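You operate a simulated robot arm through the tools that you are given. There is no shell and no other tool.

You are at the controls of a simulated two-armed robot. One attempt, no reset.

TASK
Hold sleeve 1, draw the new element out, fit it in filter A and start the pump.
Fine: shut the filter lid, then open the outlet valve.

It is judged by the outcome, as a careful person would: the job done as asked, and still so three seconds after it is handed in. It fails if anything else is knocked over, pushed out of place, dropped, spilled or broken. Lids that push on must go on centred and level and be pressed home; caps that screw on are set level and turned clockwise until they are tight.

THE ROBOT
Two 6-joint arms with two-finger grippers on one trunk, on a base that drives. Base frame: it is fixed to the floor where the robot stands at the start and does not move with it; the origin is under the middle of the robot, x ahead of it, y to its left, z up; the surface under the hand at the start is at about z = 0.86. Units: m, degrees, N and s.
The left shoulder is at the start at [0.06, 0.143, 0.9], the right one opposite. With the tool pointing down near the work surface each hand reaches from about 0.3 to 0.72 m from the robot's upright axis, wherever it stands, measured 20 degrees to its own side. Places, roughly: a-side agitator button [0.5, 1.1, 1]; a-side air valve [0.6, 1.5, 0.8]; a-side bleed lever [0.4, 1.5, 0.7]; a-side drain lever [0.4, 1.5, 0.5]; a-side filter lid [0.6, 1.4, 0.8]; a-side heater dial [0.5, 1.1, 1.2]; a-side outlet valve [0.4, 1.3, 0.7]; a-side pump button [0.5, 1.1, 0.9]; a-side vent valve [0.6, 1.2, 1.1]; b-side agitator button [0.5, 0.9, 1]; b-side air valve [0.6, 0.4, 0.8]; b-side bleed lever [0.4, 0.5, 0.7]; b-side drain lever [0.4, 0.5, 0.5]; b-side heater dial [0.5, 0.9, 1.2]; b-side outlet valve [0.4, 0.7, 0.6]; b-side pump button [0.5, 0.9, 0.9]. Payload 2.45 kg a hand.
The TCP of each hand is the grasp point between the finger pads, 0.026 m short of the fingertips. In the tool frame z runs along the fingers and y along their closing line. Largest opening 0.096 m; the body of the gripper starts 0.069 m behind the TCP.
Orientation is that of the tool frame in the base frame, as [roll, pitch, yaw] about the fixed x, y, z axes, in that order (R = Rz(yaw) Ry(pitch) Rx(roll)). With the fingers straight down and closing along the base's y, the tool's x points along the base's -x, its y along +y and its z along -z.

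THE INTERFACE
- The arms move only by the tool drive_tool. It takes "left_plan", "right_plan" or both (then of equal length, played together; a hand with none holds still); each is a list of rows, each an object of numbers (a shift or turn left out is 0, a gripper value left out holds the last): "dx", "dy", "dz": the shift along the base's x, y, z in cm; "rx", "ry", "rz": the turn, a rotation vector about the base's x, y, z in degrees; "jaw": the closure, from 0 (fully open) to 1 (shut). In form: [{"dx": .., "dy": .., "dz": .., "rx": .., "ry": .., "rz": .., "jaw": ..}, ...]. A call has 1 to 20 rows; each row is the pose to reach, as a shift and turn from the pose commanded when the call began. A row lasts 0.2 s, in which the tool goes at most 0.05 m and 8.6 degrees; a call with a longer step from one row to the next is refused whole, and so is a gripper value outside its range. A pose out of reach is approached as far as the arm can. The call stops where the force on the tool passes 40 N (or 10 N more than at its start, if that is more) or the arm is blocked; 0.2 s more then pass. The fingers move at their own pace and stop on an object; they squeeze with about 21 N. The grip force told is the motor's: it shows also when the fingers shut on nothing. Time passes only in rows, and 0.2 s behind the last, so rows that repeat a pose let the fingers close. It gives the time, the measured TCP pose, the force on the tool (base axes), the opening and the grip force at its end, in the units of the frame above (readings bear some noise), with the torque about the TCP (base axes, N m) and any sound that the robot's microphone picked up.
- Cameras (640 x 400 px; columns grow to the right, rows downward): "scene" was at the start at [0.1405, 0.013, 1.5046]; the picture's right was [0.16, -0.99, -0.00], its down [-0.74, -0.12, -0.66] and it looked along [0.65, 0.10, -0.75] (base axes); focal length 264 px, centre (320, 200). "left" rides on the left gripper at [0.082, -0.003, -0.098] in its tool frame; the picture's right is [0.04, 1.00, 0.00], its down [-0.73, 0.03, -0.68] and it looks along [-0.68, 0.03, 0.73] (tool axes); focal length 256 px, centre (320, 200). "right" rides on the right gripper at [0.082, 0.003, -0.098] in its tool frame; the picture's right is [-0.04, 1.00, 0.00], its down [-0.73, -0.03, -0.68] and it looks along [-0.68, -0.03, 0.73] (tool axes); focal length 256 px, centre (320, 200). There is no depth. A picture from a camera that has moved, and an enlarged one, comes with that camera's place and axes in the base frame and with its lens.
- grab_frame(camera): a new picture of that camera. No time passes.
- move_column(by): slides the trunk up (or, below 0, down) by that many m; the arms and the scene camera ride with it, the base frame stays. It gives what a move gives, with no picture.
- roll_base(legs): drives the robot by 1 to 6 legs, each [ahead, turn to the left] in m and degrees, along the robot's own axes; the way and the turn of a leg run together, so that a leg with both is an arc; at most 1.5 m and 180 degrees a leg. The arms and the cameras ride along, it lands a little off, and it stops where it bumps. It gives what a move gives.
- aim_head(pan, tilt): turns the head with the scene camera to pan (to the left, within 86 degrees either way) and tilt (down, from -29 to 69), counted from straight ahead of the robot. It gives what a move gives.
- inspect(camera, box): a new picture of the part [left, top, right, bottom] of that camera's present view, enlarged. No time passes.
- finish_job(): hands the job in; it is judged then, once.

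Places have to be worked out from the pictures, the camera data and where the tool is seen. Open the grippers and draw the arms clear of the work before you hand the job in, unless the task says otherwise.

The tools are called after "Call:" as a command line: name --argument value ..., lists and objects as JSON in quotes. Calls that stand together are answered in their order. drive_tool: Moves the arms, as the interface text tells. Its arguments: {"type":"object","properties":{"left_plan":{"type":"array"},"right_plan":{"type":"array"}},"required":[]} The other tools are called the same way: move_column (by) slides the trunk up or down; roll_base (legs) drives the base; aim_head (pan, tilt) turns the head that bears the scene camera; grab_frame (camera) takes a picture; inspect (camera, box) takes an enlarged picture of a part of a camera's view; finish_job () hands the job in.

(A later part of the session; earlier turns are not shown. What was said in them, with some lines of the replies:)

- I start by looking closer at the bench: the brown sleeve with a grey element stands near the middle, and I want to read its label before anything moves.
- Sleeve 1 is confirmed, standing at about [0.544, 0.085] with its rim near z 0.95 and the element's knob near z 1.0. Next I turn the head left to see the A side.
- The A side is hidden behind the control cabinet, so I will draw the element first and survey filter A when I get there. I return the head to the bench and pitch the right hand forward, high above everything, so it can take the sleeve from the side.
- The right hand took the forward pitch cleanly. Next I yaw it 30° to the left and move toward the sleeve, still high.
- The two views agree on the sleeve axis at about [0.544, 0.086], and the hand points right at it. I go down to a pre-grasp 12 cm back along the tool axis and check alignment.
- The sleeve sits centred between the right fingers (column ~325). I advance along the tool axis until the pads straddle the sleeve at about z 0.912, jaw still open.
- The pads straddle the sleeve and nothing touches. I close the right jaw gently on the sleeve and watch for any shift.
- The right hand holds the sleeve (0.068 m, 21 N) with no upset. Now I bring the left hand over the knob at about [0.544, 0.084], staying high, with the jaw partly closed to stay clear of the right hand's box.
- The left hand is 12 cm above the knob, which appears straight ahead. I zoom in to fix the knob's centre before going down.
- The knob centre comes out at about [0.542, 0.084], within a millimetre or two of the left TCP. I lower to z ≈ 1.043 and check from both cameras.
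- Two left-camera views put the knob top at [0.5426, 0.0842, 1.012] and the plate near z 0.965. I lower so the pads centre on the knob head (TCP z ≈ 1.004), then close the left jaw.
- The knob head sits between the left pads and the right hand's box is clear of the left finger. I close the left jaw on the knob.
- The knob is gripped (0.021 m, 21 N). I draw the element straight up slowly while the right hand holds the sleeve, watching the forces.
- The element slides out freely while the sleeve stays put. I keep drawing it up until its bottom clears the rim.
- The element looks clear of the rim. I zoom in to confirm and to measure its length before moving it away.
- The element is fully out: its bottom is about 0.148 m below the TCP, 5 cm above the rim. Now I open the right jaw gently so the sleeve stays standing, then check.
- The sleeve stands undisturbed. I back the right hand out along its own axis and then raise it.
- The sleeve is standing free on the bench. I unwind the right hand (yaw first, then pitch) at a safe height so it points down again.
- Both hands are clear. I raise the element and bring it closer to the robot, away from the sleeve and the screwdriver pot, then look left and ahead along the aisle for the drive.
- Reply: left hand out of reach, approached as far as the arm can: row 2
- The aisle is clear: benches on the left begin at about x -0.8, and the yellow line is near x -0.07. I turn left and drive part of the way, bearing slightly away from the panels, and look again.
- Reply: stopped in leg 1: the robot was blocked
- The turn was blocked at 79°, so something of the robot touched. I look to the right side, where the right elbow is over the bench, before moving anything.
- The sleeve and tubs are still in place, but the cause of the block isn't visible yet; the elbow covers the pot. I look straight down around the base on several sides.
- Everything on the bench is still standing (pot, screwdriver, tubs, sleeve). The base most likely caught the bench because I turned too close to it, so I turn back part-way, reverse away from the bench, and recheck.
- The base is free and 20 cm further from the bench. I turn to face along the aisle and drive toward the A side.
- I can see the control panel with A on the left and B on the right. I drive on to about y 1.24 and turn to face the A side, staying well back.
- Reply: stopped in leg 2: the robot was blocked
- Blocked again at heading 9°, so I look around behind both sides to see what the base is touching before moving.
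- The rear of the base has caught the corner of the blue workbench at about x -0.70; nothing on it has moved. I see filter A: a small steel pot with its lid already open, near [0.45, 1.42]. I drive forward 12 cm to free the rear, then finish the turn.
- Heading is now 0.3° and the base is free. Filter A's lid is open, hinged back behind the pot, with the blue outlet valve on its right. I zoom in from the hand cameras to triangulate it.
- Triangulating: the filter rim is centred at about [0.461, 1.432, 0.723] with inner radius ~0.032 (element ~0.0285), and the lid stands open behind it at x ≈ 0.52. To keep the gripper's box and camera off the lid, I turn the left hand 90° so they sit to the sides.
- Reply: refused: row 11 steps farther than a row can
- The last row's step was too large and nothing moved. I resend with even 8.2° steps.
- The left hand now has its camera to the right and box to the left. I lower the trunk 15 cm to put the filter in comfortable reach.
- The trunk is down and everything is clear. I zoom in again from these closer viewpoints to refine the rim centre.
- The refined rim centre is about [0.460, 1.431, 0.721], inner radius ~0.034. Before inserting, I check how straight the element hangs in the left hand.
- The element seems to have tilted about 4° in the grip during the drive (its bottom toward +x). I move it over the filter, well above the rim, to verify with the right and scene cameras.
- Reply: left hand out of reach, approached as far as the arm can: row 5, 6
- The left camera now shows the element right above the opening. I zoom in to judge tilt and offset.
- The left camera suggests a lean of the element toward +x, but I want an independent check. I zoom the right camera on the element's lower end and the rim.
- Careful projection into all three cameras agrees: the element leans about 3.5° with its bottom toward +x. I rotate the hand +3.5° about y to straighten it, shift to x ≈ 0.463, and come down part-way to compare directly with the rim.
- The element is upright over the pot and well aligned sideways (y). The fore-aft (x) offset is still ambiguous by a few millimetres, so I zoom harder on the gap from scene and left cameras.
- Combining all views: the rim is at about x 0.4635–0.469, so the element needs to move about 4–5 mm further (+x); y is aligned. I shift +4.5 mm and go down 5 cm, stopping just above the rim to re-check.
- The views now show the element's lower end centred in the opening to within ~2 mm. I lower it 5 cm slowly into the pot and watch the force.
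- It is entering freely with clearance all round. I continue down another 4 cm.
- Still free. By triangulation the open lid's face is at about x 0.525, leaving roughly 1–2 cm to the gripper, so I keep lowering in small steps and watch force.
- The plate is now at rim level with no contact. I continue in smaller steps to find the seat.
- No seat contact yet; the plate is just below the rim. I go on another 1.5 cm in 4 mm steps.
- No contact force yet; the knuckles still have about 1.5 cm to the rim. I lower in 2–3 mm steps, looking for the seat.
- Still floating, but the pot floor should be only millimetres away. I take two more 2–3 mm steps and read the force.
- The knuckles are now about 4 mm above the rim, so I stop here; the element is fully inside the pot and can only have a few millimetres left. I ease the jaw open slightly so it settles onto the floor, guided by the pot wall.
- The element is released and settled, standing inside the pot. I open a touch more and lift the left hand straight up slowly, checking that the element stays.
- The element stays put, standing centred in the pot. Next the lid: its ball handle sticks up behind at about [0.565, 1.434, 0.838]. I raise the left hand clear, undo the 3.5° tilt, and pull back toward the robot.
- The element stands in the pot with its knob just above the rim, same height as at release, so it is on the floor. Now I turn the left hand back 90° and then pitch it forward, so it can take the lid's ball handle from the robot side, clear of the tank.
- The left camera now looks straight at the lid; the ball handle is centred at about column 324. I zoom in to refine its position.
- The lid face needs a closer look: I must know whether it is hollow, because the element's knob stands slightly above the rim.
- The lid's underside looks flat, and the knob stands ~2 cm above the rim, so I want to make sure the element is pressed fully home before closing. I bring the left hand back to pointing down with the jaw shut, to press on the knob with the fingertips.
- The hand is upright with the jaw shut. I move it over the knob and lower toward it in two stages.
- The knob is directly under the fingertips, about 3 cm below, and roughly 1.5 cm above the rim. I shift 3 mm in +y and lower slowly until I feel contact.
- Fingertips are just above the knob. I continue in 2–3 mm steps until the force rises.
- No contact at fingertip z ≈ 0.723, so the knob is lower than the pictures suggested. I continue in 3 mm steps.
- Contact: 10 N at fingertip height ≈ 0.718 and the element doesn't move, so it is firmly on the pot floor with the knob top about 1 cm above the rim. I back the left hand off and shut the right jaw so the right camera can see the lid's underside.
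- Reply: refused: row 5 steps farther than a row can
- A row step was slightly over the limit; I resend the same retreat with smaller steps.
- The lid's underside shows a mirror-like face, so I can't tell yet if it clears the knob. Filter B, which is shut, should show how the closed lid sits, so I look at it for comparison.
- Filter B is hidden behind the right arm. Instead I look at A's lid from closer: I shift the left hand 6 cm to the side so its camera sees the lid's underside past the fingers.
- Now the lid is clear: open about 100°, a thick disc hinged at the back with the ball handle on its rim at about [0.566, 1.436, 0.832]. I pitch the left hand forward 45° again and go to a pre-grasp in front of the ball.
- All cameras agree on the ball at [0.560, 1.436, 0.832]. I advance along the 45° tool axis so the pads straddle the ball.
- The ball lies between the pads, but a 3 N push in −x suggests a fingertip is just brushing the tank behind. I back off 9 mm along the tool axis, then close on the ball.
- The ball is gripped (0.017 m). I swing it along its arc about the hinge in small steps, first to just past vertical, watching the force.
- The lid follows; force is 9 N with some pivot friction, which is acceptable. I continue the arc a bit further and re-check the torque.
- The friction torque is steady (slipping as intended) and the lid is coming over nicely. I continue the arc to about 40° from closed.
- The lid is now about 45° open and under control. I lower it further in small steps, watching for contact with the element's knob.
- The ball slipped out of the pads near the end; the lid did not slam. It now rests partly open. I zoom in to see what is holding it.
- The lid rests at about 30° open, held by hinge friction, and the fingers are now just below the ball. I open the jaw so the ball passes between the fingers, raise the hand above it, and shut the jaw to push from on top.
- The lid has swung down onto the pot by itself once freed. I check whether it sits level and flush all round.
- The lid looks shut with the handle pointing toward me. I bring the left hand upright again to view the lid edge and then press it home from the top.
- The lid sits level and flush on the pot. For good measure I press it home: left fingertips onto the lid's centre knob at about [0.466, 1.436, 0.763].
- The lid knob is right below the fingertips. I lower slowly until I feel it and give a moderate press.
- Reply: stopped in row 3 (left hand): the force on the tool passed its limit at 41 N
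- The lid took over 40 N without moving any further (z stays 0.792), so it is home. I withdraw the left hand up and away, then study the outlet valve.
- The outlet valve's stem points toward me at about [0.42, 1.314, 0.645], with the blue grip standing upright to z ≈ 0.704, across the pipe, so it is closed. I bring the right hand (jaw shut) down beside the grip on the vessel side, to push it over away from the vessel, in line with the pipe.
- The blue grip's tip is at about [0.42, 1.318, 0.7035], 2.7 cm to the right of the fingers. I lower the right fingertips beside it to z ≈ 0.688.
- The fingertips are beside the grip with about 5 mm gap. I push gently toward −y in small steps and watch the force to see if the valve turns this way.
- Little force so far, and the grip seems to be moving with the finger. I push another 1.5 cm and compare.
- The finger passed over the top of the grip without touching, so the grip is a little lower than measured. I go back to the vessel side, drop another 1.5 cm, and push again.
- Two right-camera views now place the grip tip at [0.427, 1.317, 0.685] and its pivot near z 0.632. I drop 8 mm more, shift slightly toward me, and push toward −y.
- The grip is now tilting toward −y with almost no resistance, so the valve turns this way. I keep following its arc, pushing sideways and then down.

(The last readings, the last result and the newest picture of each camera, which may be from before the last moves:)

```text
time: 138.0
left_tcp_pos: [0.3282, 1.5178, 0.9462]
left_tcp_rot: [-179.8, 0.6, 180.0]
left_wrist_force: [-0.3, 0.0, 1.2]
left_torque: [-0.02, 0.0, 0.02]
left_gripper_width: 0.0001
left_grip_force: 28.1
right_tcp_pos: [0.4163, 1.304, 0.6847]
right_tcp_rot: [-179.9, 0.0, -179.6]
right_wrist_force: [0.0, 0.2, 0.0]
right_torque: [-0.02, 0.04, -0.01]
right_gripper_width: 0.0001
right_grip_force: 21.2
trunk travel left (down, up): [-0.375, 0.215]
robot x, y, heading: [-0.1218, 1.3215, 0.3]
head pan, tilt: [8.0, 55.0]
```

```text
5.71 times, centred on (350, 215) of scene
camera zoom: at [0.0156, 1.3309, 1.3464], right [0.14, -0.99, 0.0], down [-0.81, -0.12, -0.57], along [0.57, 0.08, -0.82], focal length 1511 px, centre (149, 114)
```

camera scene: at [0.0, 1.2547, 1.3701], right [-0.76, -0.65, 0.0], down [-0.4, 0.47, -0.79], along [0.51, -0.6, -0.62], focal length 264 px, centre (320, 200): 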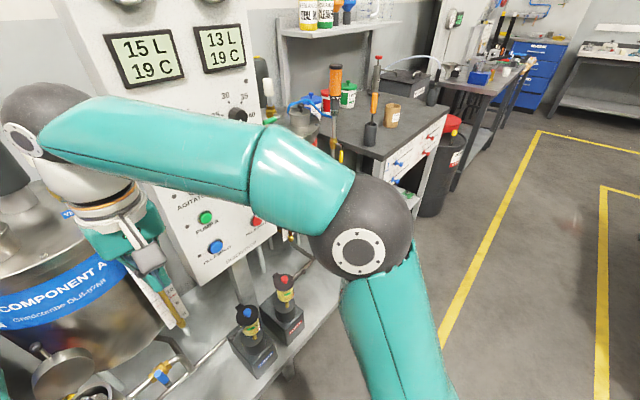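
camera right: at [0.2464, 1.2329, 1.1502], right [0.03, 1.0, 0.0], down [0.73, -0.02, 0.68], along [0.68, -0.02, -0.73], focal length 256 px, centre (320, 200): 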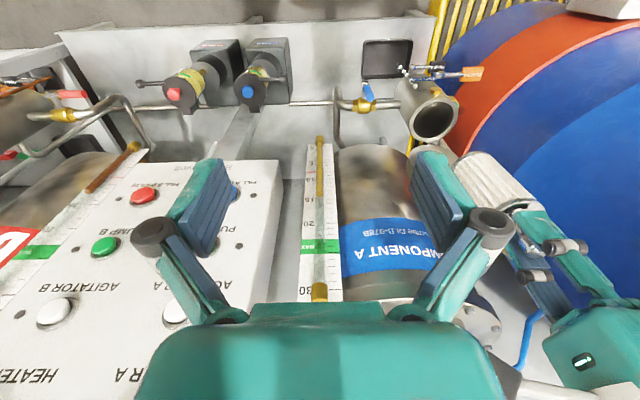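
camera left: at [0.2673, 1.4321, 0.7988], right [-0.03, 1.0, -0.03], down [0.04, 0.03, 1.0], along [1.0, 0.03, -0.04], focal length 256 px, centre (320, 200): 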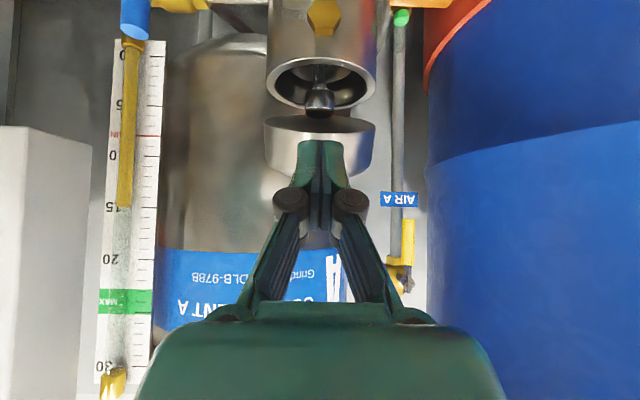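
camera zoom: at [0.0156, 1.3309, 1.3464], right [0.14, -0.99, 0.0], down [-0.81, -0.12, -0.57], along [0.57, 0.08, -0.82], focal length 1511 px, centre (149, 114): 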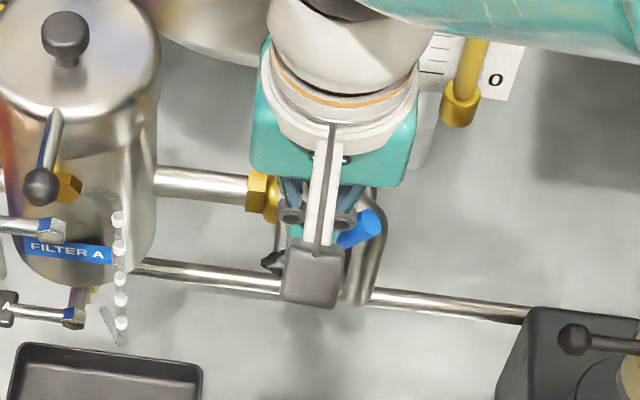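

The grip is now about halfway over. I finish the stroke by pressing further along the arc and downward.

Call:
drive_tool --right_plan '[{"dy": -0.7, "dz": -0.3}, {"dy": -1.4, "dz": -0.8}, {"dy": -2.0, "dz": -1.3}, {"dy": -2.4, "dz": -1.8}, {"dy": -2.6, "dz": -2.2}, {"dy": -2.6, "dz": -2.2}]'

Call:
inspect --camera "right" --box '[160, 40, 440, 240]'

Call:
inspect --camera "scene" --box '[310, 180, 390, 250]'

```text
time: 139.4
left_tcp_pos: [0.3283, 1.5168, 0.9455]
left_tcp_rot: [-179.8, 0.5, 179.9]
left_wrist_force: [-1.0, 0.3, -0.2]
left_torque: [-0.01, 0.04, 0.04]
left_gripper_width: 0.0
left_grip_force: 28.2
right_tcp_pos: [0.4188, 1.2786, 0.6633]
right_tcp_rot: [180.0, 0.0, -179.5]
right_wrist_force: [1.0, 0.3, 0.0]
right_torque: [0.01, 0.02, 0.0]
right_gripper_width: 0.0002
right_grip_force: 20.7
trunk travel left (down, up): [-0.375, 0.215]
robot x, y, heading: [-0.1195, 1.3155, -0.0]
head pan, tilt: [8.0, 55.0]
```

```text
2.00 times, centred on (300, 140) of right
camera zoom: at [0.335, 1.2816, 0.7605], right [0.03, 1.0, 0.0], down [0.73, -0.02, 0.68], along [0.68, -0.02, -0.73], focal length 512 px, centre (360, 320)
```

zoom: 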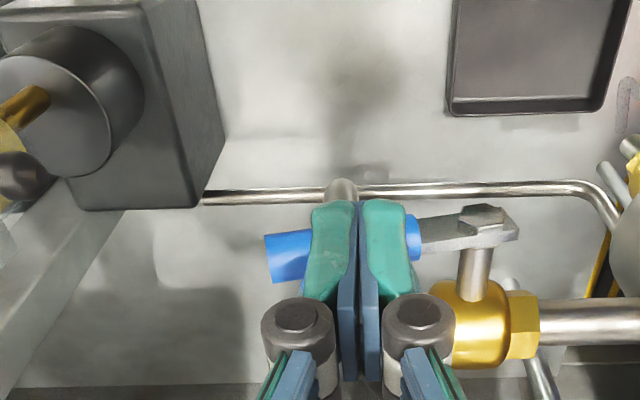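

```text
5.71 times, centred on (350, 215) of scene
camera zoom: at [0.0155, 1.3309, 1.3464], right [0.14, -0.99, 0.0], down [-0.81, -0.12, -0.57], along [0.57, 0.08, -0.82], focal length 1511 px, centre (149, 114)
```

zoom: 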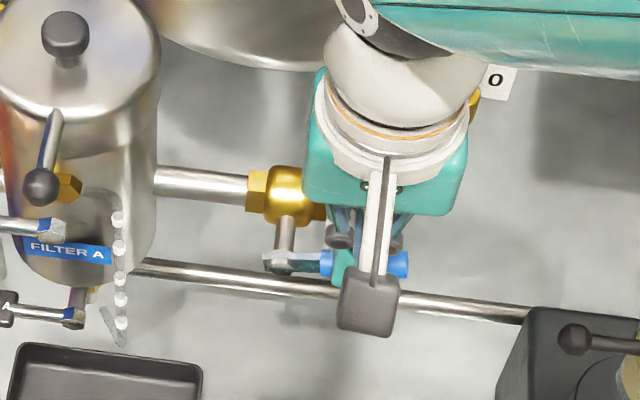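

The grip is nearly in line with the pipe. I press down a little more to bring it to its stop.

Call:
drive_tool --right_plan '[{"dz": -0.3}, {"dz": -0.6}, {"dz": -0.6}]'

Call:
inspect --camera "right" --box '[160, 40, 440, 240]'

Call:
inspect --camera "scene" --box '[310, 180, 390, 250]'

```text
time: 140.2
left_tcp_pos: [0.3279, 1.5162, 0.9461]
left_tcp_rot: [-179.9, 0.5, 179.9]
left_wrist_force: [-0.3, 0.7, -0.6]
left_torque: [0.01, -0.01, 0.02]
left_gripper_width: 0.0
left_grip_force: 28.5
right_tcp_pos: [0.4194, 1.2783, 0.6559]
right_tcp_rot: [-180.0, -0.1, -179.6]
right_wrist_force: [0.3, -0.6, 0.3]
right_torque: [0.0, 0.02, -0.01]
right_gripper_width: 0.0
right_grip_force: 21.3
trunk travel left (down, up): [-0.375, 0.215]
robot x, y, heading: [-0.1171, 1.3198, 0.2]
head pan, tilt: [8.0, 55.0]
```

```text
2.00 times, centred on (300, 140) of right
camera zoom: at [0.3348, 1.2816, 0.7536], right [0.03, 1.0, 0.0], down [0.73, -0.02, 0.68], along [0.68, -0.02, -0.73], focal length 512 px, centre (360, 320)
```

zoom: 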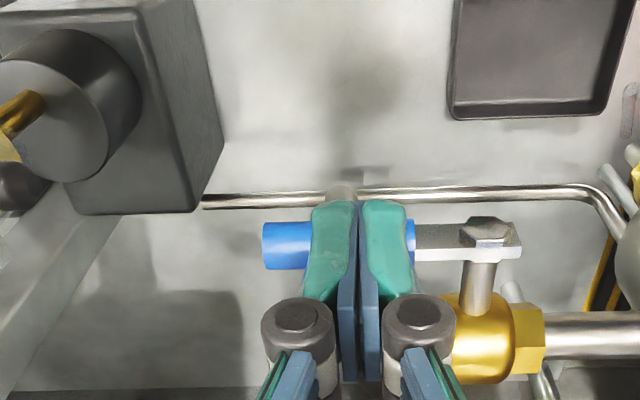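

```text
5.71 times, centred on (350, 215) of scene
camera zoom: at [0.0156, 1.3309, 1.3464], right [0.14, -0.99, 0.0], down [-0.81, -0.12, -0.57], along [0.57, 0.08, -0.82], focal length 1511 px, centre (149, 114)
```

zoom: 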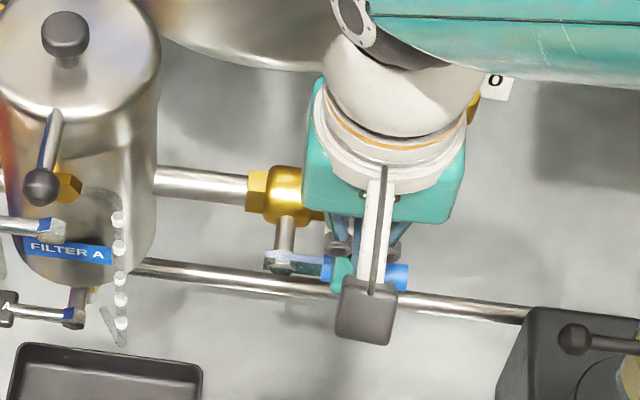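

The grip now looks parallel to the pipe. I press 3 mm more to feel for the end stop.

Call:
drive_tool --right_plan '[{"dz": -0.15}, {"dz": -0.3}, {"dz": -0.3}]'

Call:
inspect --camera "right" --box '[160, 40, 440, 240]'

```text
time: 141.0
left_tcp_pos: [0.3284, 1.5172, 0.9456]
left_tcp_rot: [-179.9, 0.6, 180.0]
left_wrist_force: [0.1, -0.2, -0.9]
left_torque: [0.02, 0.02, -0.01]
left_gripper_width: 0.0001
left_grip_force: 28.8
right_tcp_pos: [0.4179, 1.2786, 0.6528]
right_tcp_rot: [180.0, -0.1, -179.5]
right_wrist_force: [0.9, 0.1, 0.4]
right_torque: [0.0, -0.02, -0.02]
right_gripper_width: 0.0
right_grip_force: 21.1
trunk travel left (down, up): [-0.375, 0.215]
robot x, y, heading: [-0.1194, 1.3204, 0.5]
head pan, tilt: [8.0, 55.0]
```

```text
2.00 times, centred on (300, 140) of right
camera zoom: at [0.3347, 1.2814, 0.751], right [0.03, 1.0, 0.0], down [0.73, -0.02, 0.68], along [0.68, -0.02, -0.73], focal length 512 px, centre (360, 320)
```

zoom: 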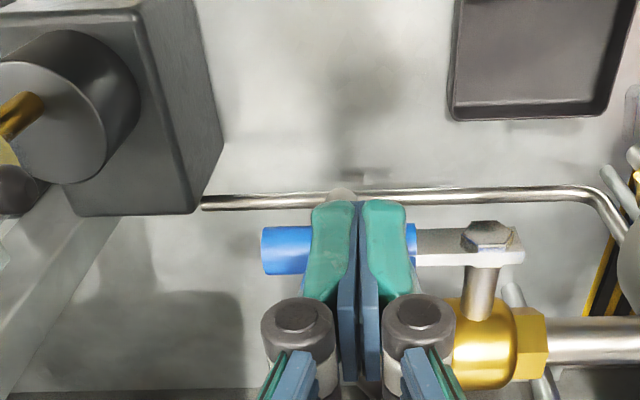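

Still no stop felt; the grip is within a degree or two of parallel. One more 2–3 mm press to find the stop.

Call:
drive_tool --right_plan '[{"dz": -0.15}, {"dz": -0.3}, {"dz": -0.3}]'

Call:
inspect --camera "right" --box '[160, 40, 440, 240]'

```text
time: 141.8
left_tcp_pos: [0.3273, 1.5167, 0.9468]
left_tcp_rot: [180.0, 0.5, 180.0]
left_wrist_force: [0.4, -0.4, 0.3]
left_torque: [0.02, -0.01, 0.04]
left_gripper_width: 0.0
left_grip_force: 28.2
right_tcp_pos: [0.4174, 1.2785, 0.6519]
right_tcp_rot: [180.0, 0.2, -179.6]
right_wrist_force: [0.1, -2.9, 9.5]
right_torque: [-0.03, -0.11, 0.01]
right_gripper_width: 0.0061
right_grip_force: 28.6
trunk travel left (down, up): [-0.375, 0.215]
robot x, y, heading: [-0.1225, 1.32, 0.6]
head pan, tilt: [8.0, 55.0]
```

```text
2.00 times, centred on (300, 140) of right
camera zoom: at [0.3344, 1.2815, 0.7498], right [0.03, 1.0, 0.0], down [0.73, -0.03, 0.68], along [0.68, -0.02, -0.73], focal length 512 px, centre (360, 320)
```

zoom: 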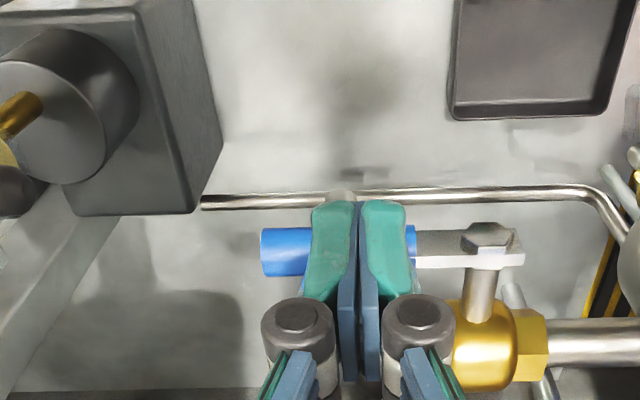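

The stop is reached (9.5 N) with the grip parallel to the pipe, so the outlet valve is fully open. I lift the right hand straight off and look at the panel for the PUMP A button.

Call:
drive_tool --right_plan '[{"dz": 1.5, "jaw": 1}, {"dz": 5, "jaw": 1}, {"dz": 9, "jaw": 1}, {"dz": 13, "jaw": 1}, {"dz": 17, "dx": -2, "jaw": 1}, {"dz": 20, "dx": -5, "jaw": 1}, {"dz": 23, "dx": -9, "jaw": 1}, {"dz": 25, "dx": -13, "jaw": 1}, {"dz": 25, "dx": -13, "jaw": 1}]'

Call:
aim_head --pan -20 --tilt 40

Call:
grab_frame --camera "scene"

Call:
grab_frame --camera "right"

```text
time: 143.8
left_tcp_pos: [0.3288, 1.5158, 0.9456]
left_tcp_rot: [180.0, 0.5, 179.9]
left_wrist_force: [0.2, -0.3, -0.7]
left_torque: [-0.04, -0.03, -0.02]
left_gripper_width: 0.0
left_grip_force: 28.0
right_tcp_pos: [0.29, 1.2772, 0.9023]
right_tcp_rot: [-180.0, -0.1, -179.6]
right_wrist_force: [0.4, 0.3, 0.4]
right_torque: [0.02, 0.0, 0.01]
right_gripper_width: 0.0
right_grip_force: 28.1
trunk travel left (down, up): [-0.375, 0.215]
robot x, y, heading: [-0.1166, 1.3183, -0.1]
head pan, tilt: [8.0, 55.0]
```

```text
time: 144.8
left_tcp_pos: [0.3278, 1.5167, 0.9456]
left_tcp_rot: [-179.9, 0.5, 180.0]
left_wrist_force: [0.3, 1.5, -0.2]
left_torque: [-0.03, -0.02, 0.04]
left_gripper_width: 0.0
left_grip_force: 28.5
right_tcp_pos: [0.2896, 1.277, 0.9017]
right_tcp_rot: [-180.0, 0.0, -179.6]
right_wrist_force: [0.1, -0.4, -0.2]
right_torque: [-0.03, -0.02, 0.0]
right_gripper_width: 0.0
right_grip_force: 28.3
trunk travel left (down, up): [-0.375, 0.215]
robot x, y, heading: [-0.1188, 1.3194, 0.2]
head pan, tilt: [-20.0, 40.0]
```

```text
taken
camera scene: at [0.024, 1.2919, 1.3671], right [-0.34, -0.94, 0.0], down [-0.61, 0.22, -0.77], along [0.72, -0.26, -0.64], focal length 264 px, centre (320, 200)
```

scene: 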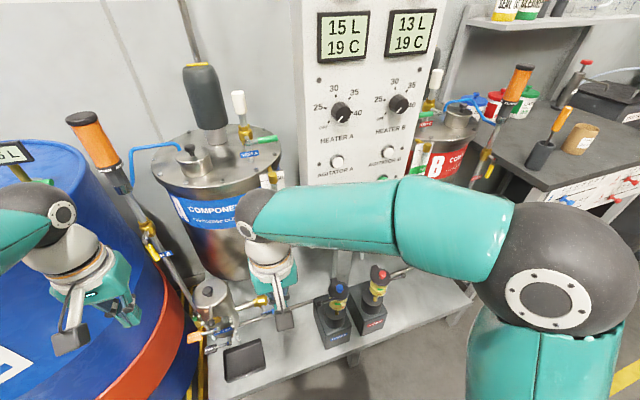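

```text
taken
camera right: at [0.2067, 1.2799, 0.9998], right [0.03, 1.0, 0.0], down [0.73, -0.02, 0.68], along [0.68, -0.02, -0.73], focal length 256 px, centre (320, 200)
```

right: 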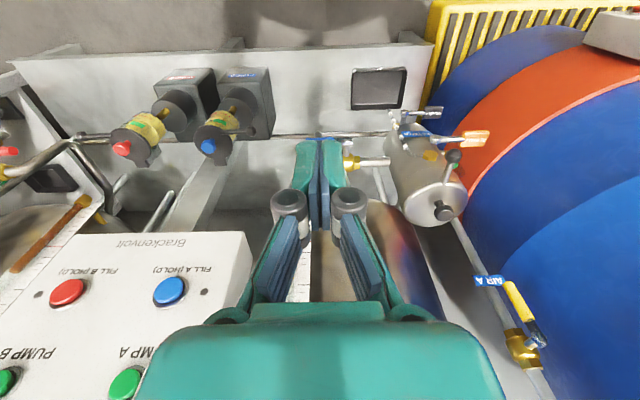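

PUMP A (green) triangulates to about [0.528, 1.065, 0.936], with FILL A (blue) 10 cm below it. I move the right hand in front of the panel at that height, then pitch it forward to point at the button.

Call:
drive_tool --right_plan '[{"dx": 1, "dy": -3.5, "dz": 1}, {"dx": 2.5, "dy": -7, "dz": 2}, {"dx": 4, "dy": -10.5, "dz": 3.5}, {"dx": 5.5, "dy": -14, "dz": 5}, {"dx": 7, "dy": -17.5, "dz": 6}, {"dx": 9, "dy": -20.5, "dz": 6}, {"dx": 9, "dy": -20.5, "dz": 6}]'

Call:
drive_tool --right_plan '[{"ry": -8}, {"ry": -16}, {"ry": -24}, {"ry": -32}, {"ry": -40}, {"ry": -48}, {"ry": -56}, {"ry": -64}, {"ry": -72}, {"ry": -78}, {"ry": -78}]'

Call:
grab_frame --camera "right"

Call:
grab_frame --camera "scene"

```text
time: 146.4
left_tcp_pos: [0.3284, 1.5163, 0.9462]
left_tcp_rot: [-180.0, 0.5, 180.0]
left_wrist_force: [0.2, 0.6, 0.8]
left_torque: [0.02, 0.05, 0.01]
left_gripper_width: 0.0
left_grip_force: 28.4
right_tcp_pos: [0.3776, 1.0709, 0.9638]
right_tcp_rot: [180.0, 0.0, -179.6]
right_wrist_force: [0.6, -0.5, -0.7]
right_torque: [-0.01, 0.01, -0.02]
right_gripper_width: 0.0
right_grip_force: 28.5
trunk travel left (down, up): [-0.375, 0.215]
robot x, y, heading: [-0.1186, 1.3178, 0.3]
head pan, tilt: [-20.0, 40.0]
```

```text
time: 148.8
left_tcp_pos: [0.3279, 1.5163, 0.9465]
left_tcp_rot: [-179.9, 0.4, 180.0]
left_wrist_force: [-0.1, 0.1, -0.2]
left_torque: [-0.03, -0.01, 0.02]
left_gripper_width: 0.0
left_grip_force: 28.4
right_tcp_pos: [0.3736, 1.1044, 0.9781]
right_tcp_rot: [-178.0, 77.9, -178.2]
right_wrist_force: [0.3, 0.1, 0.0]
right_torque: [0.02, -0.02, 0.01]
right_gripper_width: 0.0
right_grip_force: 28.5
right hand out of reach, approached as far as the arm can: row 8, 9, 10, 11
trunk travel left (down, up): [-0.375, 0.215]
robot x, y, heading: [-0.1176, 1.3179, 0.3]
head pan, tilt: [-20.0, 40.0]
```

```text
taken
camera right: at [0.2592, 1.1072, 0.9185], right [0.01, 1.0, 0.03], down [-0.51, -0.02, 0.86], along [0.86, -0.03, 0.51], focal length 256 px, centre (320, 200)
```

right: 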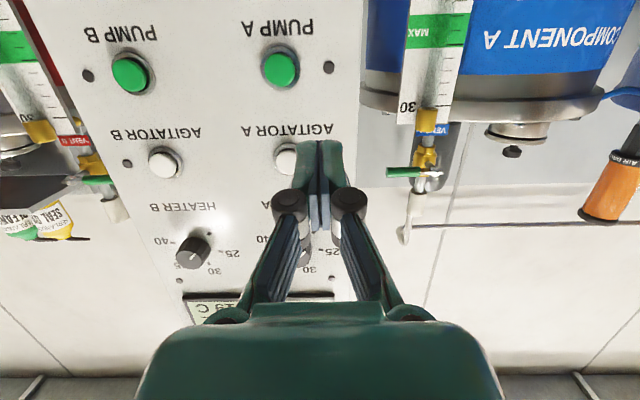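

```text
taken
camera scene: at [0.024, 1.292, 1.3671], right [-0.34, -0.94, 0.0], down [-0.61, 0.22, -0.77], along [0.72, -0.26, -0.64], focal length 264 px, centre (320, 200)
```

scene: 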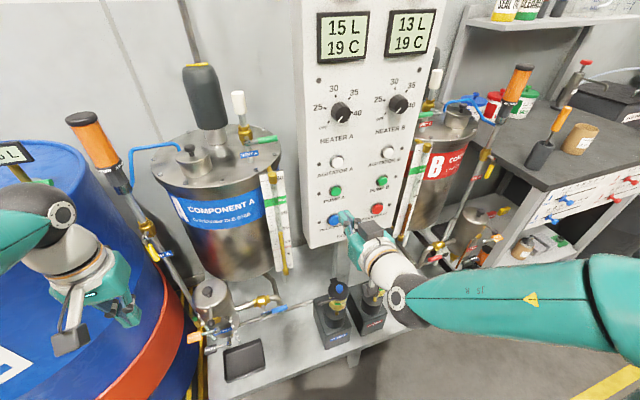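

The right camera confirms PUMP A at [0.528, 1.065, 0.934]. The arm couldn't quite hold that pose so close in, so I move forward toward the button, stopping about 5 cm short.

Call:
drive_tool --right_plan '[{"dx": 2, "dy": -0.2, "dz": -0.6}, {"dx": 4, "dy": -0.4, "dz": -1.2}, {"dx": 6, "dy": -0.6, "dz": -2.0}, {"dx": 7, "dy": -0.6, "dz": -2.2}, {"dx": 7, "dy": -0.6, "dz": -2.2}]'

Call:
grab_frame --camera "right"

Call:
inspect --camera "scene" --box '[290, 140, 430, 280]'

```text
time: 150.0
left_tcp_pos: [0.3294, 1.5162, 0.9451]
left_tcp_rot: [-179.9, 0.4, 179.9]
left_wrist_force: [-0.6, 0.2, -0.5]
left_torque: [0.02, -0.01, -0.03]
left_gripper_width: 0.0
left_grip_force: 28.1
right_tcp_pos: [0.4422, 1.1145, 0.9669]
right_tcp_rot: [-177.8, 77.6, -178.2]
right_wrist_force: [0.6, 1.3, -0.4]
right_torque: [-0.01, -0.02, 0.01]
right_gripper_width: 0.0002
right_grip_force: 28.6
right hand out of reach, approached as far as the arm can: row 1, 2, 3, 4, 5
trunk travel left (down, up): [-0.375, 0.215]
robot x, y, heading: [-0.1201, 1.3221, 0.2]
head pan, tilt: [-20.0, 40.0]
```

```text
taken
camera right: at [0.3277, 1.118, 0.9073], right [0.02, 1.0, 0.03], down [-0.51, -0.02, 0.86], along [0.86, -0.03, 0.51], focal length 256 px, centre (320, 200)
```

right: 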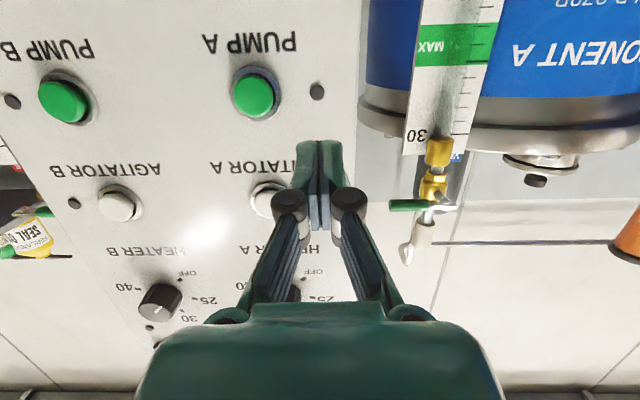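

```text
2.86 times, centred on (360, 210) of scene
camera zoom: at [0.024, 1.2919, 1.3671], right [-0.34, -0.94, 0.0], down [-0.61, 0.22, -0.77], along [0.72, -0.26, -0.64], focal length 755 px, centre (206, 171)
```

zoom: 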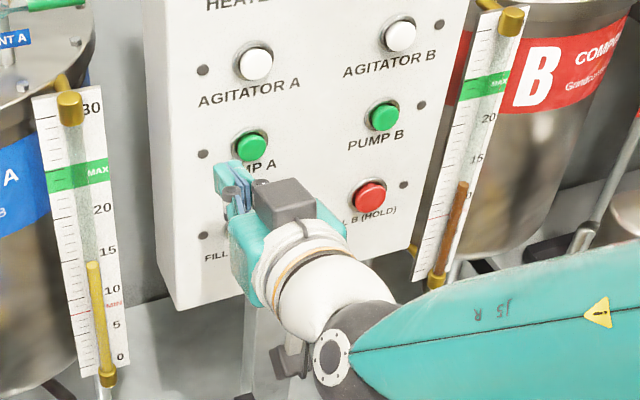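

That steep forward pitch is beyond the arm's range here. I reduce the pitch to about 50°, which this arm handled before, keeping the same approach point.

Call:
drive_tool --right_plan '[{"ry": 7, "dx": -1}, {"ry": 14, "dx": -2}, {"ry": 21, "dx": -2}, {"ry": 28, "dx": -2}, {"ry": 28, "dx": -2}]'

Call:
grab_frame --camera "right"

Call:
inspect --camera "scene" --box '[290, 140, 430, 280]'

```text
time: 151.2
left_tcp_pos: [0.3278, 1.5169, 0.9456]
left_tcp_rot: [-179.8, 0.6, -179.9]
left_wrist_force: [0.1, 0.3, 0.2]
left_torque: [0.0, -0.01, -0.01]
left_gripper_width: 0.0
left_grip_force: 28.9
right_tcp_pos: [0.4225, 1.1127, 0.9659]
right_tcp_rot: [-179.6, 49.9, -179.5]
right_wrist_force: [0.1, 0.1, -0.6]
right_torque: [-0.01, 0.01, -0.01]
right_gripper_width: 0.0
right_grip_force: 29.0
trunk travel left (down, up): [-0.375, 0.215]
robot x, y, heading: [-0.1216, 1.32, 0.1]
head pan, tilt: [-20.0, 40.0]
```

```text
taken
camera right: at [0.2932, 1.116, 0.9669], right [0.02, 1.0, 0.03], down [-0.05, -0.02, 1.0], along [1.0, -0.02, 0.05], focal length 256 px, centre (320, 200)
```

right: 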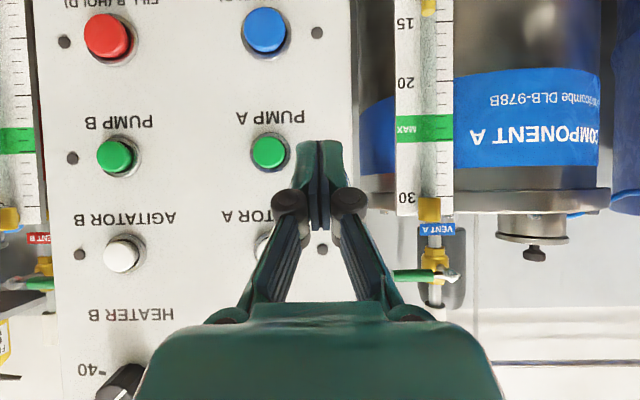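

```text
2.86 times, centred on (360, 210) of scene
camera zoom: at [0.024, 1.2918, 1.3671], right [-0.34, -0.94, 0.0], down [-0.61, 0.22, -0.77], along [0.72, -0.26, -0.64], focal length 755 px, centre (206, 171)
```

zoom: 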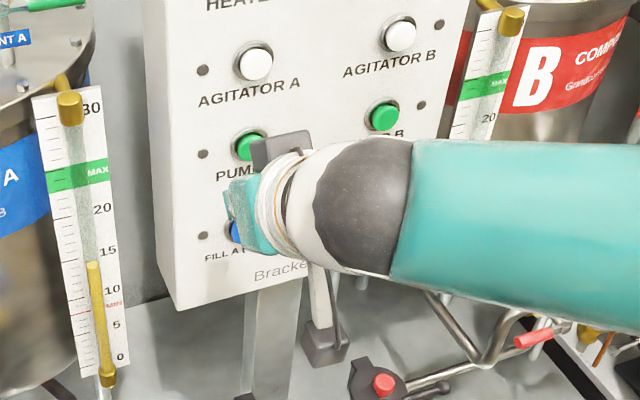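

Pitch 50° is within reach, and PUMP A is confirmed at [0.528, 1.0666, 0.933]. I line up in front of it, about 4 cm short.

Call:
drive_tool --right_plan '[{"dx": 1, "dy": -1.5, "dz": -0.7}, {"dx": 2, "dy": -3, "dz": -1.4}, {"dx": 3, "dy": -4.6, "dz": -2.2}, {"dx": 3.7, "dy": -4.6, "dz": -2.2}, {"dx": 3.7, "dy": -4.6, "dz": -2.2}]'

Call:
grab_frame --camera "right"

Call:
inspect --camera "scene" --box '[290, 140, 430, 280]'

```text
time: 152.4
left_tcp_pos: [0.3291, 1.5154, 0.9461]
left_tcp_rot: [-179.9, 0.5, -180.0]
left_wrist_force: [-0.2, -1.0, 0.0]
left_torque: [-0.02, -0.01, -0.01]
left_gripper_width: 0.0
left_grip_force: 28.5
right_tcp_pos: [0.4599, 1.0653, 0.9447]
right_tcp_rot: [-179.5, 50.0, -179.4]
right_wrist_force: [-0.3, -0.4, 0.3]
right_torque: [0.0, 0.0, -0.02]
right_gripper_width: 0.0001
right_grip_force: 28.3
trunk travel left (down, up): [-0.375, 0.215]
robot x, y, heading: [-0.1166, 1.3182, 0.3]
head pan, tilt: [-20.0, 40.0]
```

```text
taken
camera right: at [0.3309, 1.0688, 0.9446], right [0.02, 1.0, 0.03], down [-0.05, -0.02, 1.0], along [1.0, -0.02, 0.05], focal length 256 px, centre (320, 200)
```

right: 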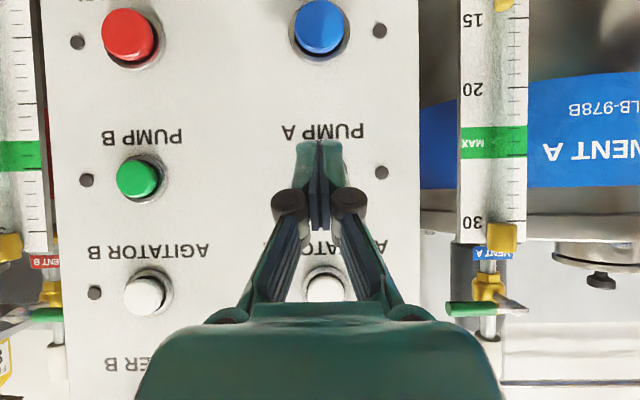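

```text
2.86 times, centred on (360, 210) of scene
camera zoom: at [0.024, 1.2919, 1.3671], right [-0.34, -0.94, 0.0], down [-0.61, 0.22, -0.77], along [0.72, -0.26, -0.64], focal length 755 px, centre (206, 171)
```

zoom: 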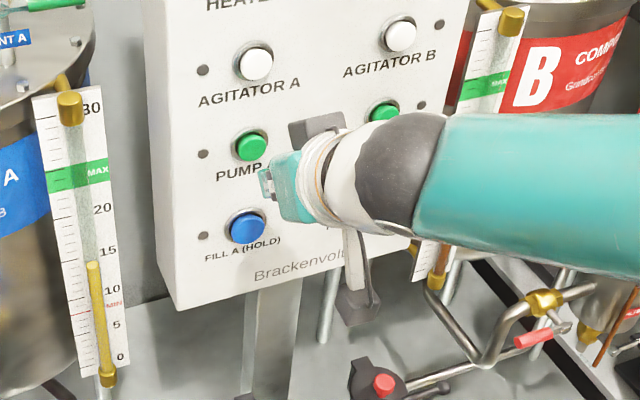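

The fingertip is lined up with PUMP A in both height and side position. I push forward in small steps until the button gives.

Call:
drive_tool --right_plan '[{"dx": 1.0}, {"dx": 2.0}, {"dx": 2.5}, {"dx": 2.9}, {"dx": 2.9}]'

Call:
inspect --camera "scene" --box '[290, 140, 430, 280]'

Call:
inspect --camera "right" --box '[220, 60, 420, 240]'

```text
time: 153.6
left_tcp_pos: [0.3279, 1.5166, 0.9461]
left_tcp_rot: [-179.9, 0.4, 180.0]
left_wrist_force: [0.2, 0.3, -0.4]
left_torque: [0.02, 0.0, 0.0]
left_gripper_width: 0.0001
left_grip_force: 28.3
right_tcp_pos: [0.4873, 1.0658, 0.9443]
right_tcp_rot: [-179.6, 50.0, -179.4]
right_wrist_force: [0.1, 0.5, -0.4]
right_torque: [0.01, 0.01, 0.04]
right_gripper_width: 0.0002
right_grip_force: 28.6
trunk travel left (down, up): [-0.375, 0.215]
robot x, y, heading: [-0.1176, 1.3199, 0.3]
head pan, tilt: [-20.0, 40.0]
```

```text
2.86 times, centred on (360, 210) of scene
camera zoom: at [0.0241, 1.2918, 1.3671], right [-0.34, -0.94, 0.0], down [-0.61, 0.22, -0.77], along [0.72, -0.26, -0.64], focal length 755 px, centre (206, 171)
```

zoom: 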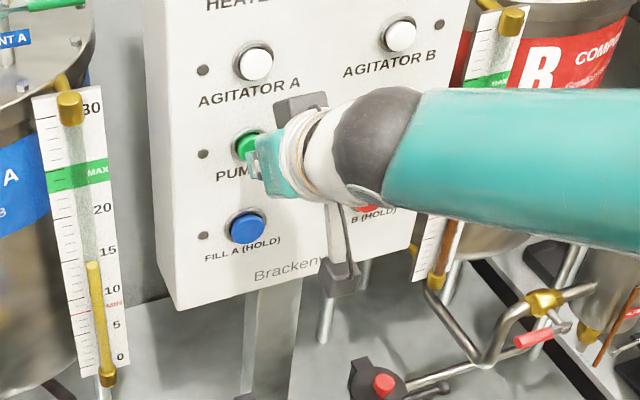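

```text
2.22 times, centred on (320, 150) of right
camera zoom: at [0.3585, 1.0691, 0.9448], right [0.02, 1.0, 0.03], down [-0.05, -0.02, 1.0], along [1.0, -0.02, 0.05], focal length 569 px, centre (320, 311)
```

zoom: 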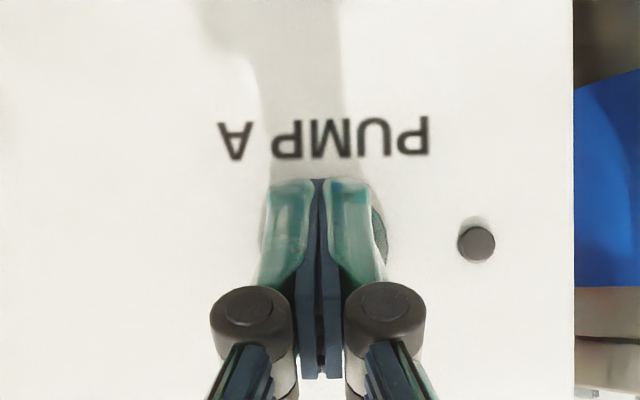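

Close now, not yet touching; the lamp beside PUMP A is dark. I continue in 3–4 mm steps.

Call:
drive_tool --right_plan '[{"dx": 0.4}, {"dx": 0.8}, {"dx": 1.1}, {"dx": 1.4}, {"dx": 1.4}]'

Call:
inspect --camera "right" --box '[220, 60, 420, 240]'

```text
time: 154.8
left_tcp_pos: [0.3253, 1.5166, 0.9461]
left_tcp_rot: [-179.9, 0.6, 180.0]
left_wrist_force: [1.0, 0.2, -0.2]
left_torque: [0.0, -0.03, -0.02]
left_gripper_width: 0.0
left_grip_force: 28.6
right_tcp_pos: [0.501, 1.0657, 0.9437]
right_tcp_rot: [-179.5, 49.8, -179.4]
right_wrist_force: [-19.0, 4.3, -5.0]
right_torque: [0.02, 0.27, 0.12]
right_gripper_width: 0.0059
right_grip_force: 28.6
trunk travel left (down, up): [-0.375, 0.215]
robot x, y, heading: [-0.1195, 1.3167, 0.4]
head pan, tilt: [-20.0, 40.0]
heard: click
```

```text
2.22 times, centred on (320, 150) of right
camera zoom: at [0.371, 1.0692, 0.9447], right [0.02, 1.0, 0.02], down [-0.05, -0.02, 1.0], along [1.0, -0.02, 0.04], focal length 569 px, centre (320, 311)
```

zoom: 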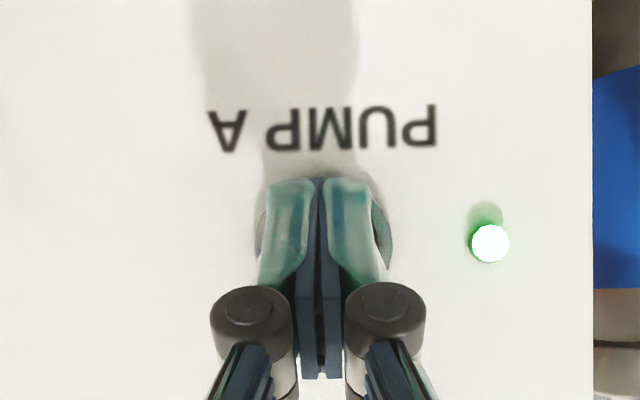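

A click was heard and PUMP A's lamp lit. I withdraw straight back from the panel and check that the lamp stays on.

Call:
drive_tool --right_plan '[{"dx": -1.5}, {"dx": -4}, {"dx": -7}, {"dx": -10}, {"dx": -12}, {"dx": -12}]'

Call:
grab_frame --camera "right"

Call:
aim_head --pan 5 --tilt 50

Call:
grab_frame --camera "scene"

```text
time: 156.2
left_tcp_pos: [0.3287, 1.5172, 0.9466]
left_tcp_rot: [-179.8, 0.5, 180.0]
left_wrist_force: [0.5, -0.6, -0.8]
left_torque: [0.0, -0.01, -0.01]
left_gripper_width: 0.0003
left_grip_force: 28.6
right_tcp_pos: [0.3827, 1.0648, 0.9439]
right_tcp_rot: [-179.7, 49.9, -179.4]
right_wrist_force: [0.6, 0.0, -0.7]
right_torque: [0.02, -0.03, 0.02]
right_gripper_width: 0.0001
right_grip_force: 28.8
trunk travel left (down, up): [-0.375, 0.215]
robot x, y, heading: [-0.1173, 1.3217, 0.3]
head pan, tilt: [-20.0, 40.0]
```

```text
taken
camera right: at [0.2527, 1.0681, 0.9448], right [0.02, 1.0, 0.03], down [-0.05, -0.02, 1.0], along [1.0, -0.02, 0.05], focal length 256 px, centre (320, 200)
```

right: 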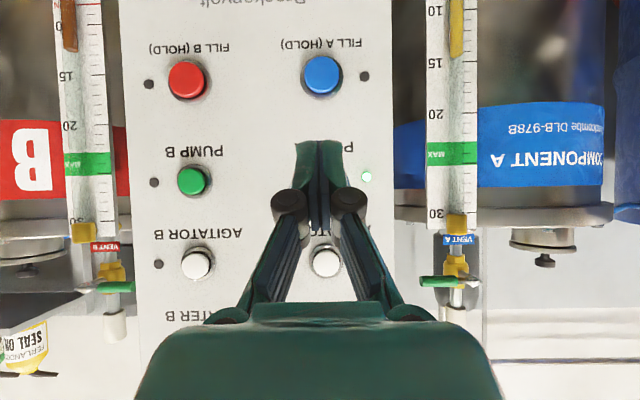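

```text
time: 157.1
left_tcp_pos: [0.3281, 1.517, 0.946]
left_tcp_rot: [-179.9, 0.5, 180.0]
left_wrist_force: [-0.3, 0.1, 0.7]
left_torque: [-0.02, 0.05, -0.01]
left_gripper_width: 0.0003
left_grip_force: 28.3
right_tcp_pos: [0.3828, 1.0657, 0.944]
right_tcp_rot: [-179.6, 50.0, -179.4]
right_wrist_force: [-0.2, -0.2, -0.5]
right_torque: [-0.01, -0.05, 0.01]
right_gripper_width: 0.0003
right_grip_force: 28.4
trunk travel left (down, up): [-0.375, 0.215]
robot x, y, heading: [-0.1192, 1.3227, 0.0]
head pan, tilt: [5.0, 50.0]
```

```text
taken
camera scene: at [0.0206, 1.3276, 1.353], right [0.09, -1.0, 0.0], down [-0.76, -0.07, -0.64], along [0.64, 0.06, -0.77], focal length 264 px, centre (320, 200)
```

scene: 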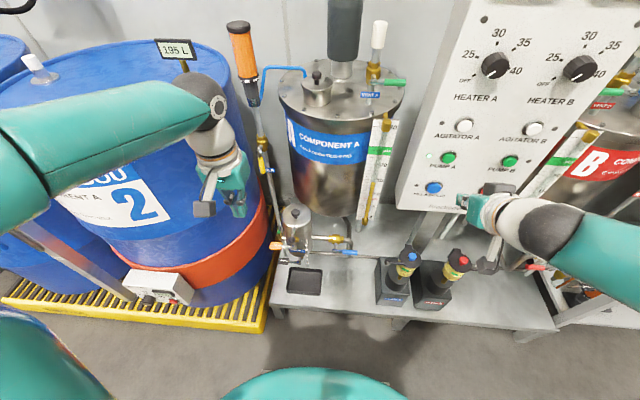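

The PUMP A lamp stays lit. I zoom on the filter and valve to verify the end state and check for leaks.

Call:
inspect --camera "scene" --box '[260, 190, 400, 300]'

Call:
inspect --camera "left" --box '[100, 0, 320, 200]'

```text
3.64 times, centred on (330, 245) of scene
camera zoom: at [0.0206, 1.3276, 1.353], right [0.09, -1.0, 0.0], down [-0.76, -0.07, -0.64], along [0.64, 0.06, -0.77], focal length 961 px, centre (284, 36)
```

zoom: 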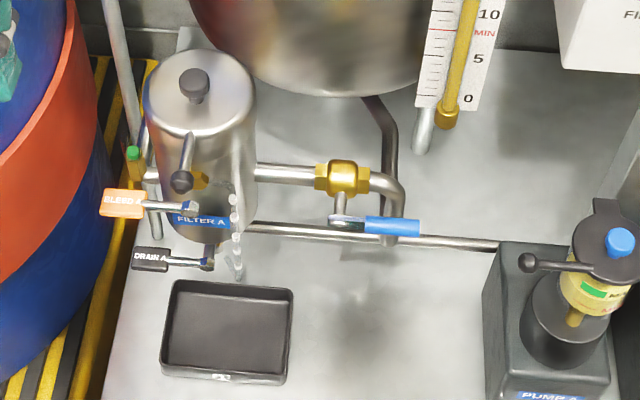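

```text
2.00 times, centred on (210, 100) of left
camera zoom: at [0.2464, 1.5126, 1.0447], right [-0.04, 1.0, 0.0], down [0.73, 0.03, 0.69], along [0.69, 0.03, -0.73], focal length 512 px, centre (540, 400)
```

zoom: 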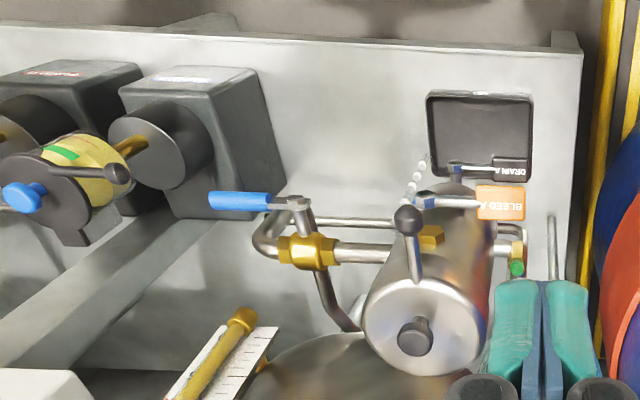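

Everything is as asked: lid level and shut, outlet lever in line with the pipe, pump lamp on, no drips. I bring the right hand upright, open both grippers, and draw both arms back and up.

Call:
drive_tool --right_plan '[{"ry": 7, "dx": -1, "dz": 1}, {"ry": 14, "dx": -2, "dz": 2}, {"ry": 21, "dx": -3, "dz": 3}, {"ry": 28, "dx": -4, "dz": 4, "jaw": 0.5}, {"ry": 35, "dx": -5, "dz": 5, "jaw": 0}, {"ry": 42, "dx": -5, "dz": 6, "jaw": 0}, {"ry": 50, "dx": -5, "dz": 7, "jaw": 0}, {"ry": 50, "dx": -5, "dz": 8, "jaw": 0}]' --left_plan '[{"dz": 1, "dx": -0.5}, {"dz": 2, "dx": -1}, {"dz": 3, "dx": -1.5}, {"dz": 4, "dx": -2, "jaw": 0.5}, {"dz": 5, "dx": -3, "jaw": 0}, {"dz": 6, "dx": -4, "jaw": 0}, {"dz": 7, "dx": -5, "jaw": 0}, {"dz": 8, "dx": -5, "jaw": 0}]'

Call:
move_column --by 0.12

Call:
grab_frame --camera "scene"

```text
time: 158.8
left_tcp_pos: [0.2778, 1.5181, 1.0299]
left_tcp_rot: [-179.9, 0.7, -180.0]
left_wrist_force: [0.2, 0.3, -0.2]
left_torque: [-0.01, 0.02, 0.02]
left_gripper_width: 0.0962
left_grip_force: 0.1
right_tcp_pos: [0.3344, 1.0657, 1.0243]
right_tcp_rot: [180.0, -0.1, -179.6]
right_wrist_force: [-0.4, 0.6, 0.1]
right_torque: [0.03, -0.01, -0.01]
right_gripper_width: 0.096
right_grip_force: 0.1
trunk travel left (down, up): [-0.375, 0.215]
robot x, y, heading: [-0.1178, 1.3216, -0.1]
head pan, tilt: [5.0, 50.0]
```

```text
time: 160.3
left_tcp_pos: [0.2776, 1.517, 1.1502]
left_tcp_rot: [-179.9, 0.5, 180.0]
left_wrist_force: [0.4, -0.9, -0.2]
left_torque: [-0.01, -0.02, -0.02]
left_gripper_width: 0.0959
left_grip_force: 0.0
right_tcp_pos: [0.3333, 1.0682, 1.1435]
right_tcp_rot: [180.0, -0.1, -179.6]
right_wrist_force: [-0.6, 0.9, -0.6]
right_torque: [0.01, 0.05, 0.02]
right_gripper_width: 0.0959
right_grip_force: 0.3
trunk travel left (down, up): [-0.495, 0.095]
robot x, y, heading: [-0.1203, 1.3199, 0.3]
head pan, tilt: [5.0, 50.0]
```

```text
taken
camera scene: at [0.0209, 1.3276, 1.4729], right [0.09, -1.0, 0.0], down [-0.76, -0.07, -0.64], along [0.64, 0.06, -0.77], focal length 264 px, centre (320, 200)
```

scene: 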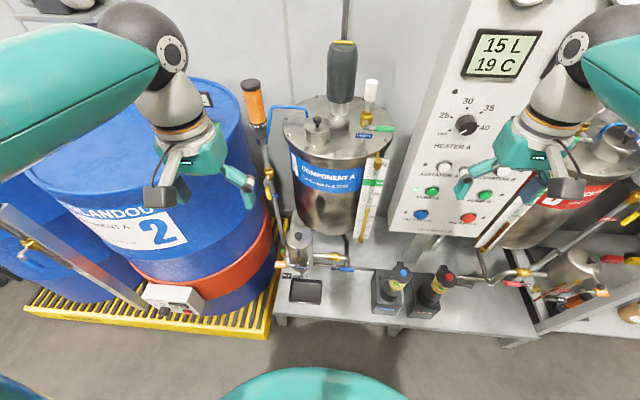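

Both arms are clear with open grippers. A last check: the pump lamp, the filter, and the bench where the sleeve was left.

Call:
inspect --camera "scene" --box '[270, 160, 510, 310]'

Call:
aim_head --pan -50 --tilt 22

Call:
grab_frame --camera "scene"

```text
2.67 times, centred on (390, 235) of scene
camera zoom: at [0.0209, 1.3276, 1.4729], right [0.09, -1.0, 0.0], down [-0.76, -0.07, -0.64], along [0.64, 0.06, -0.77], focal length 705 px, centre (133, 107)
```

zoom: 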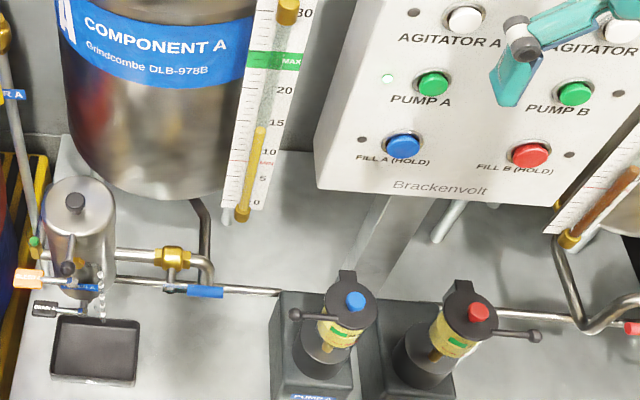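

```text
time: 161.6
left_tcp_pos: [0.2769, 1.5184, 1.1491]
left_tcp_rot: [-179.8, 0.5, -180.0]
left_wrist_force: [-0.3, -0.8, 0.6]
left_torque: [0.05, 0.01, 0.01]
left_gripper_width: 0.0959
left_grip_force: 0.0
right_tcp_pos: [0.3347, 1.0664, 1.1444]
right_tcp_rot: [180.0, 0.0, -179.6]
right_wrist_force: [-0.3, 0.3, 0.4]
right_torque: [-0.01, -0.01, 0.0]
right_gripper_width: 0.0962
right_grip_force: 0.0
trunk travel left (down, up): [-0.495, 0.095]
robot x, y, heading: [-0.1219, 1.3209, 0.4]
head pan, tilt: [-50.0, 22.0]
```

```text
taken
camera scene: at [0.0041, 1.2498, 1.5153], right [-0.76, -0.65, 0.0], down [-0.24, 0.29, -0.93], along [0.6, -0.71, -0.38], focal length 264 px, centre (320, 200)
```

scene: 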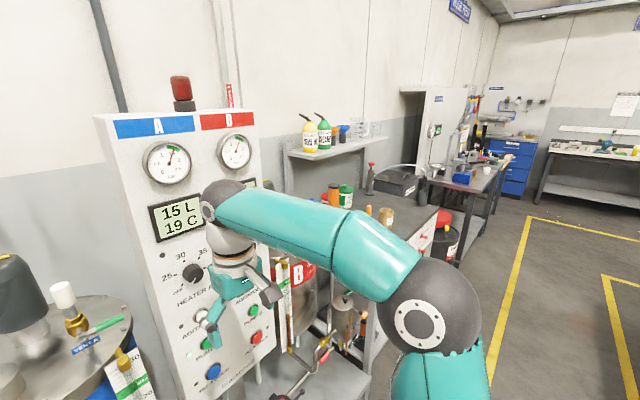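

PUMP A's lamp is lit, the lid is shut and the outlet lever is in line with its pipe. The sleeve stands on the bench and both arms are clear with open grippers, so I hand the job in.

Call:
finish_job

```text
The job is handed in.
```

The job is done and handed in. The new element from sleeve 1 is in filter A, the lid is shut, the outlet valve is open and pump A is running.

- **Element:** it came out of sleeve 1 freely, and the empty sleeve is standing on the bench. It leaned about 3.5° in the grip on the way over. I straightened it before lowering it into the filter, and it stood firm when I pressed on it.
- **Lid:** I swung it over by its handle, but the handle slipped out of the grip with the lid about 30° open. The lid came down the rest of the way when I moved the fingers out from under it. It sat level and did not move when I pressed it with about 40 N.
- **Outlet valve:** it is turned to its stop, with the lever in line with the pipe.
- **Pump:** I pressed PUMP A last. It clicked, and its lamp was still lit at my last check, with no drips seen.

**Base bumps:** the base was blocked twice while turning. The first was near the bench, where I think it touched the bench or the drum beside it. The second was against the corner of the blue workbench. I saw nothing moved or knocked over either time.
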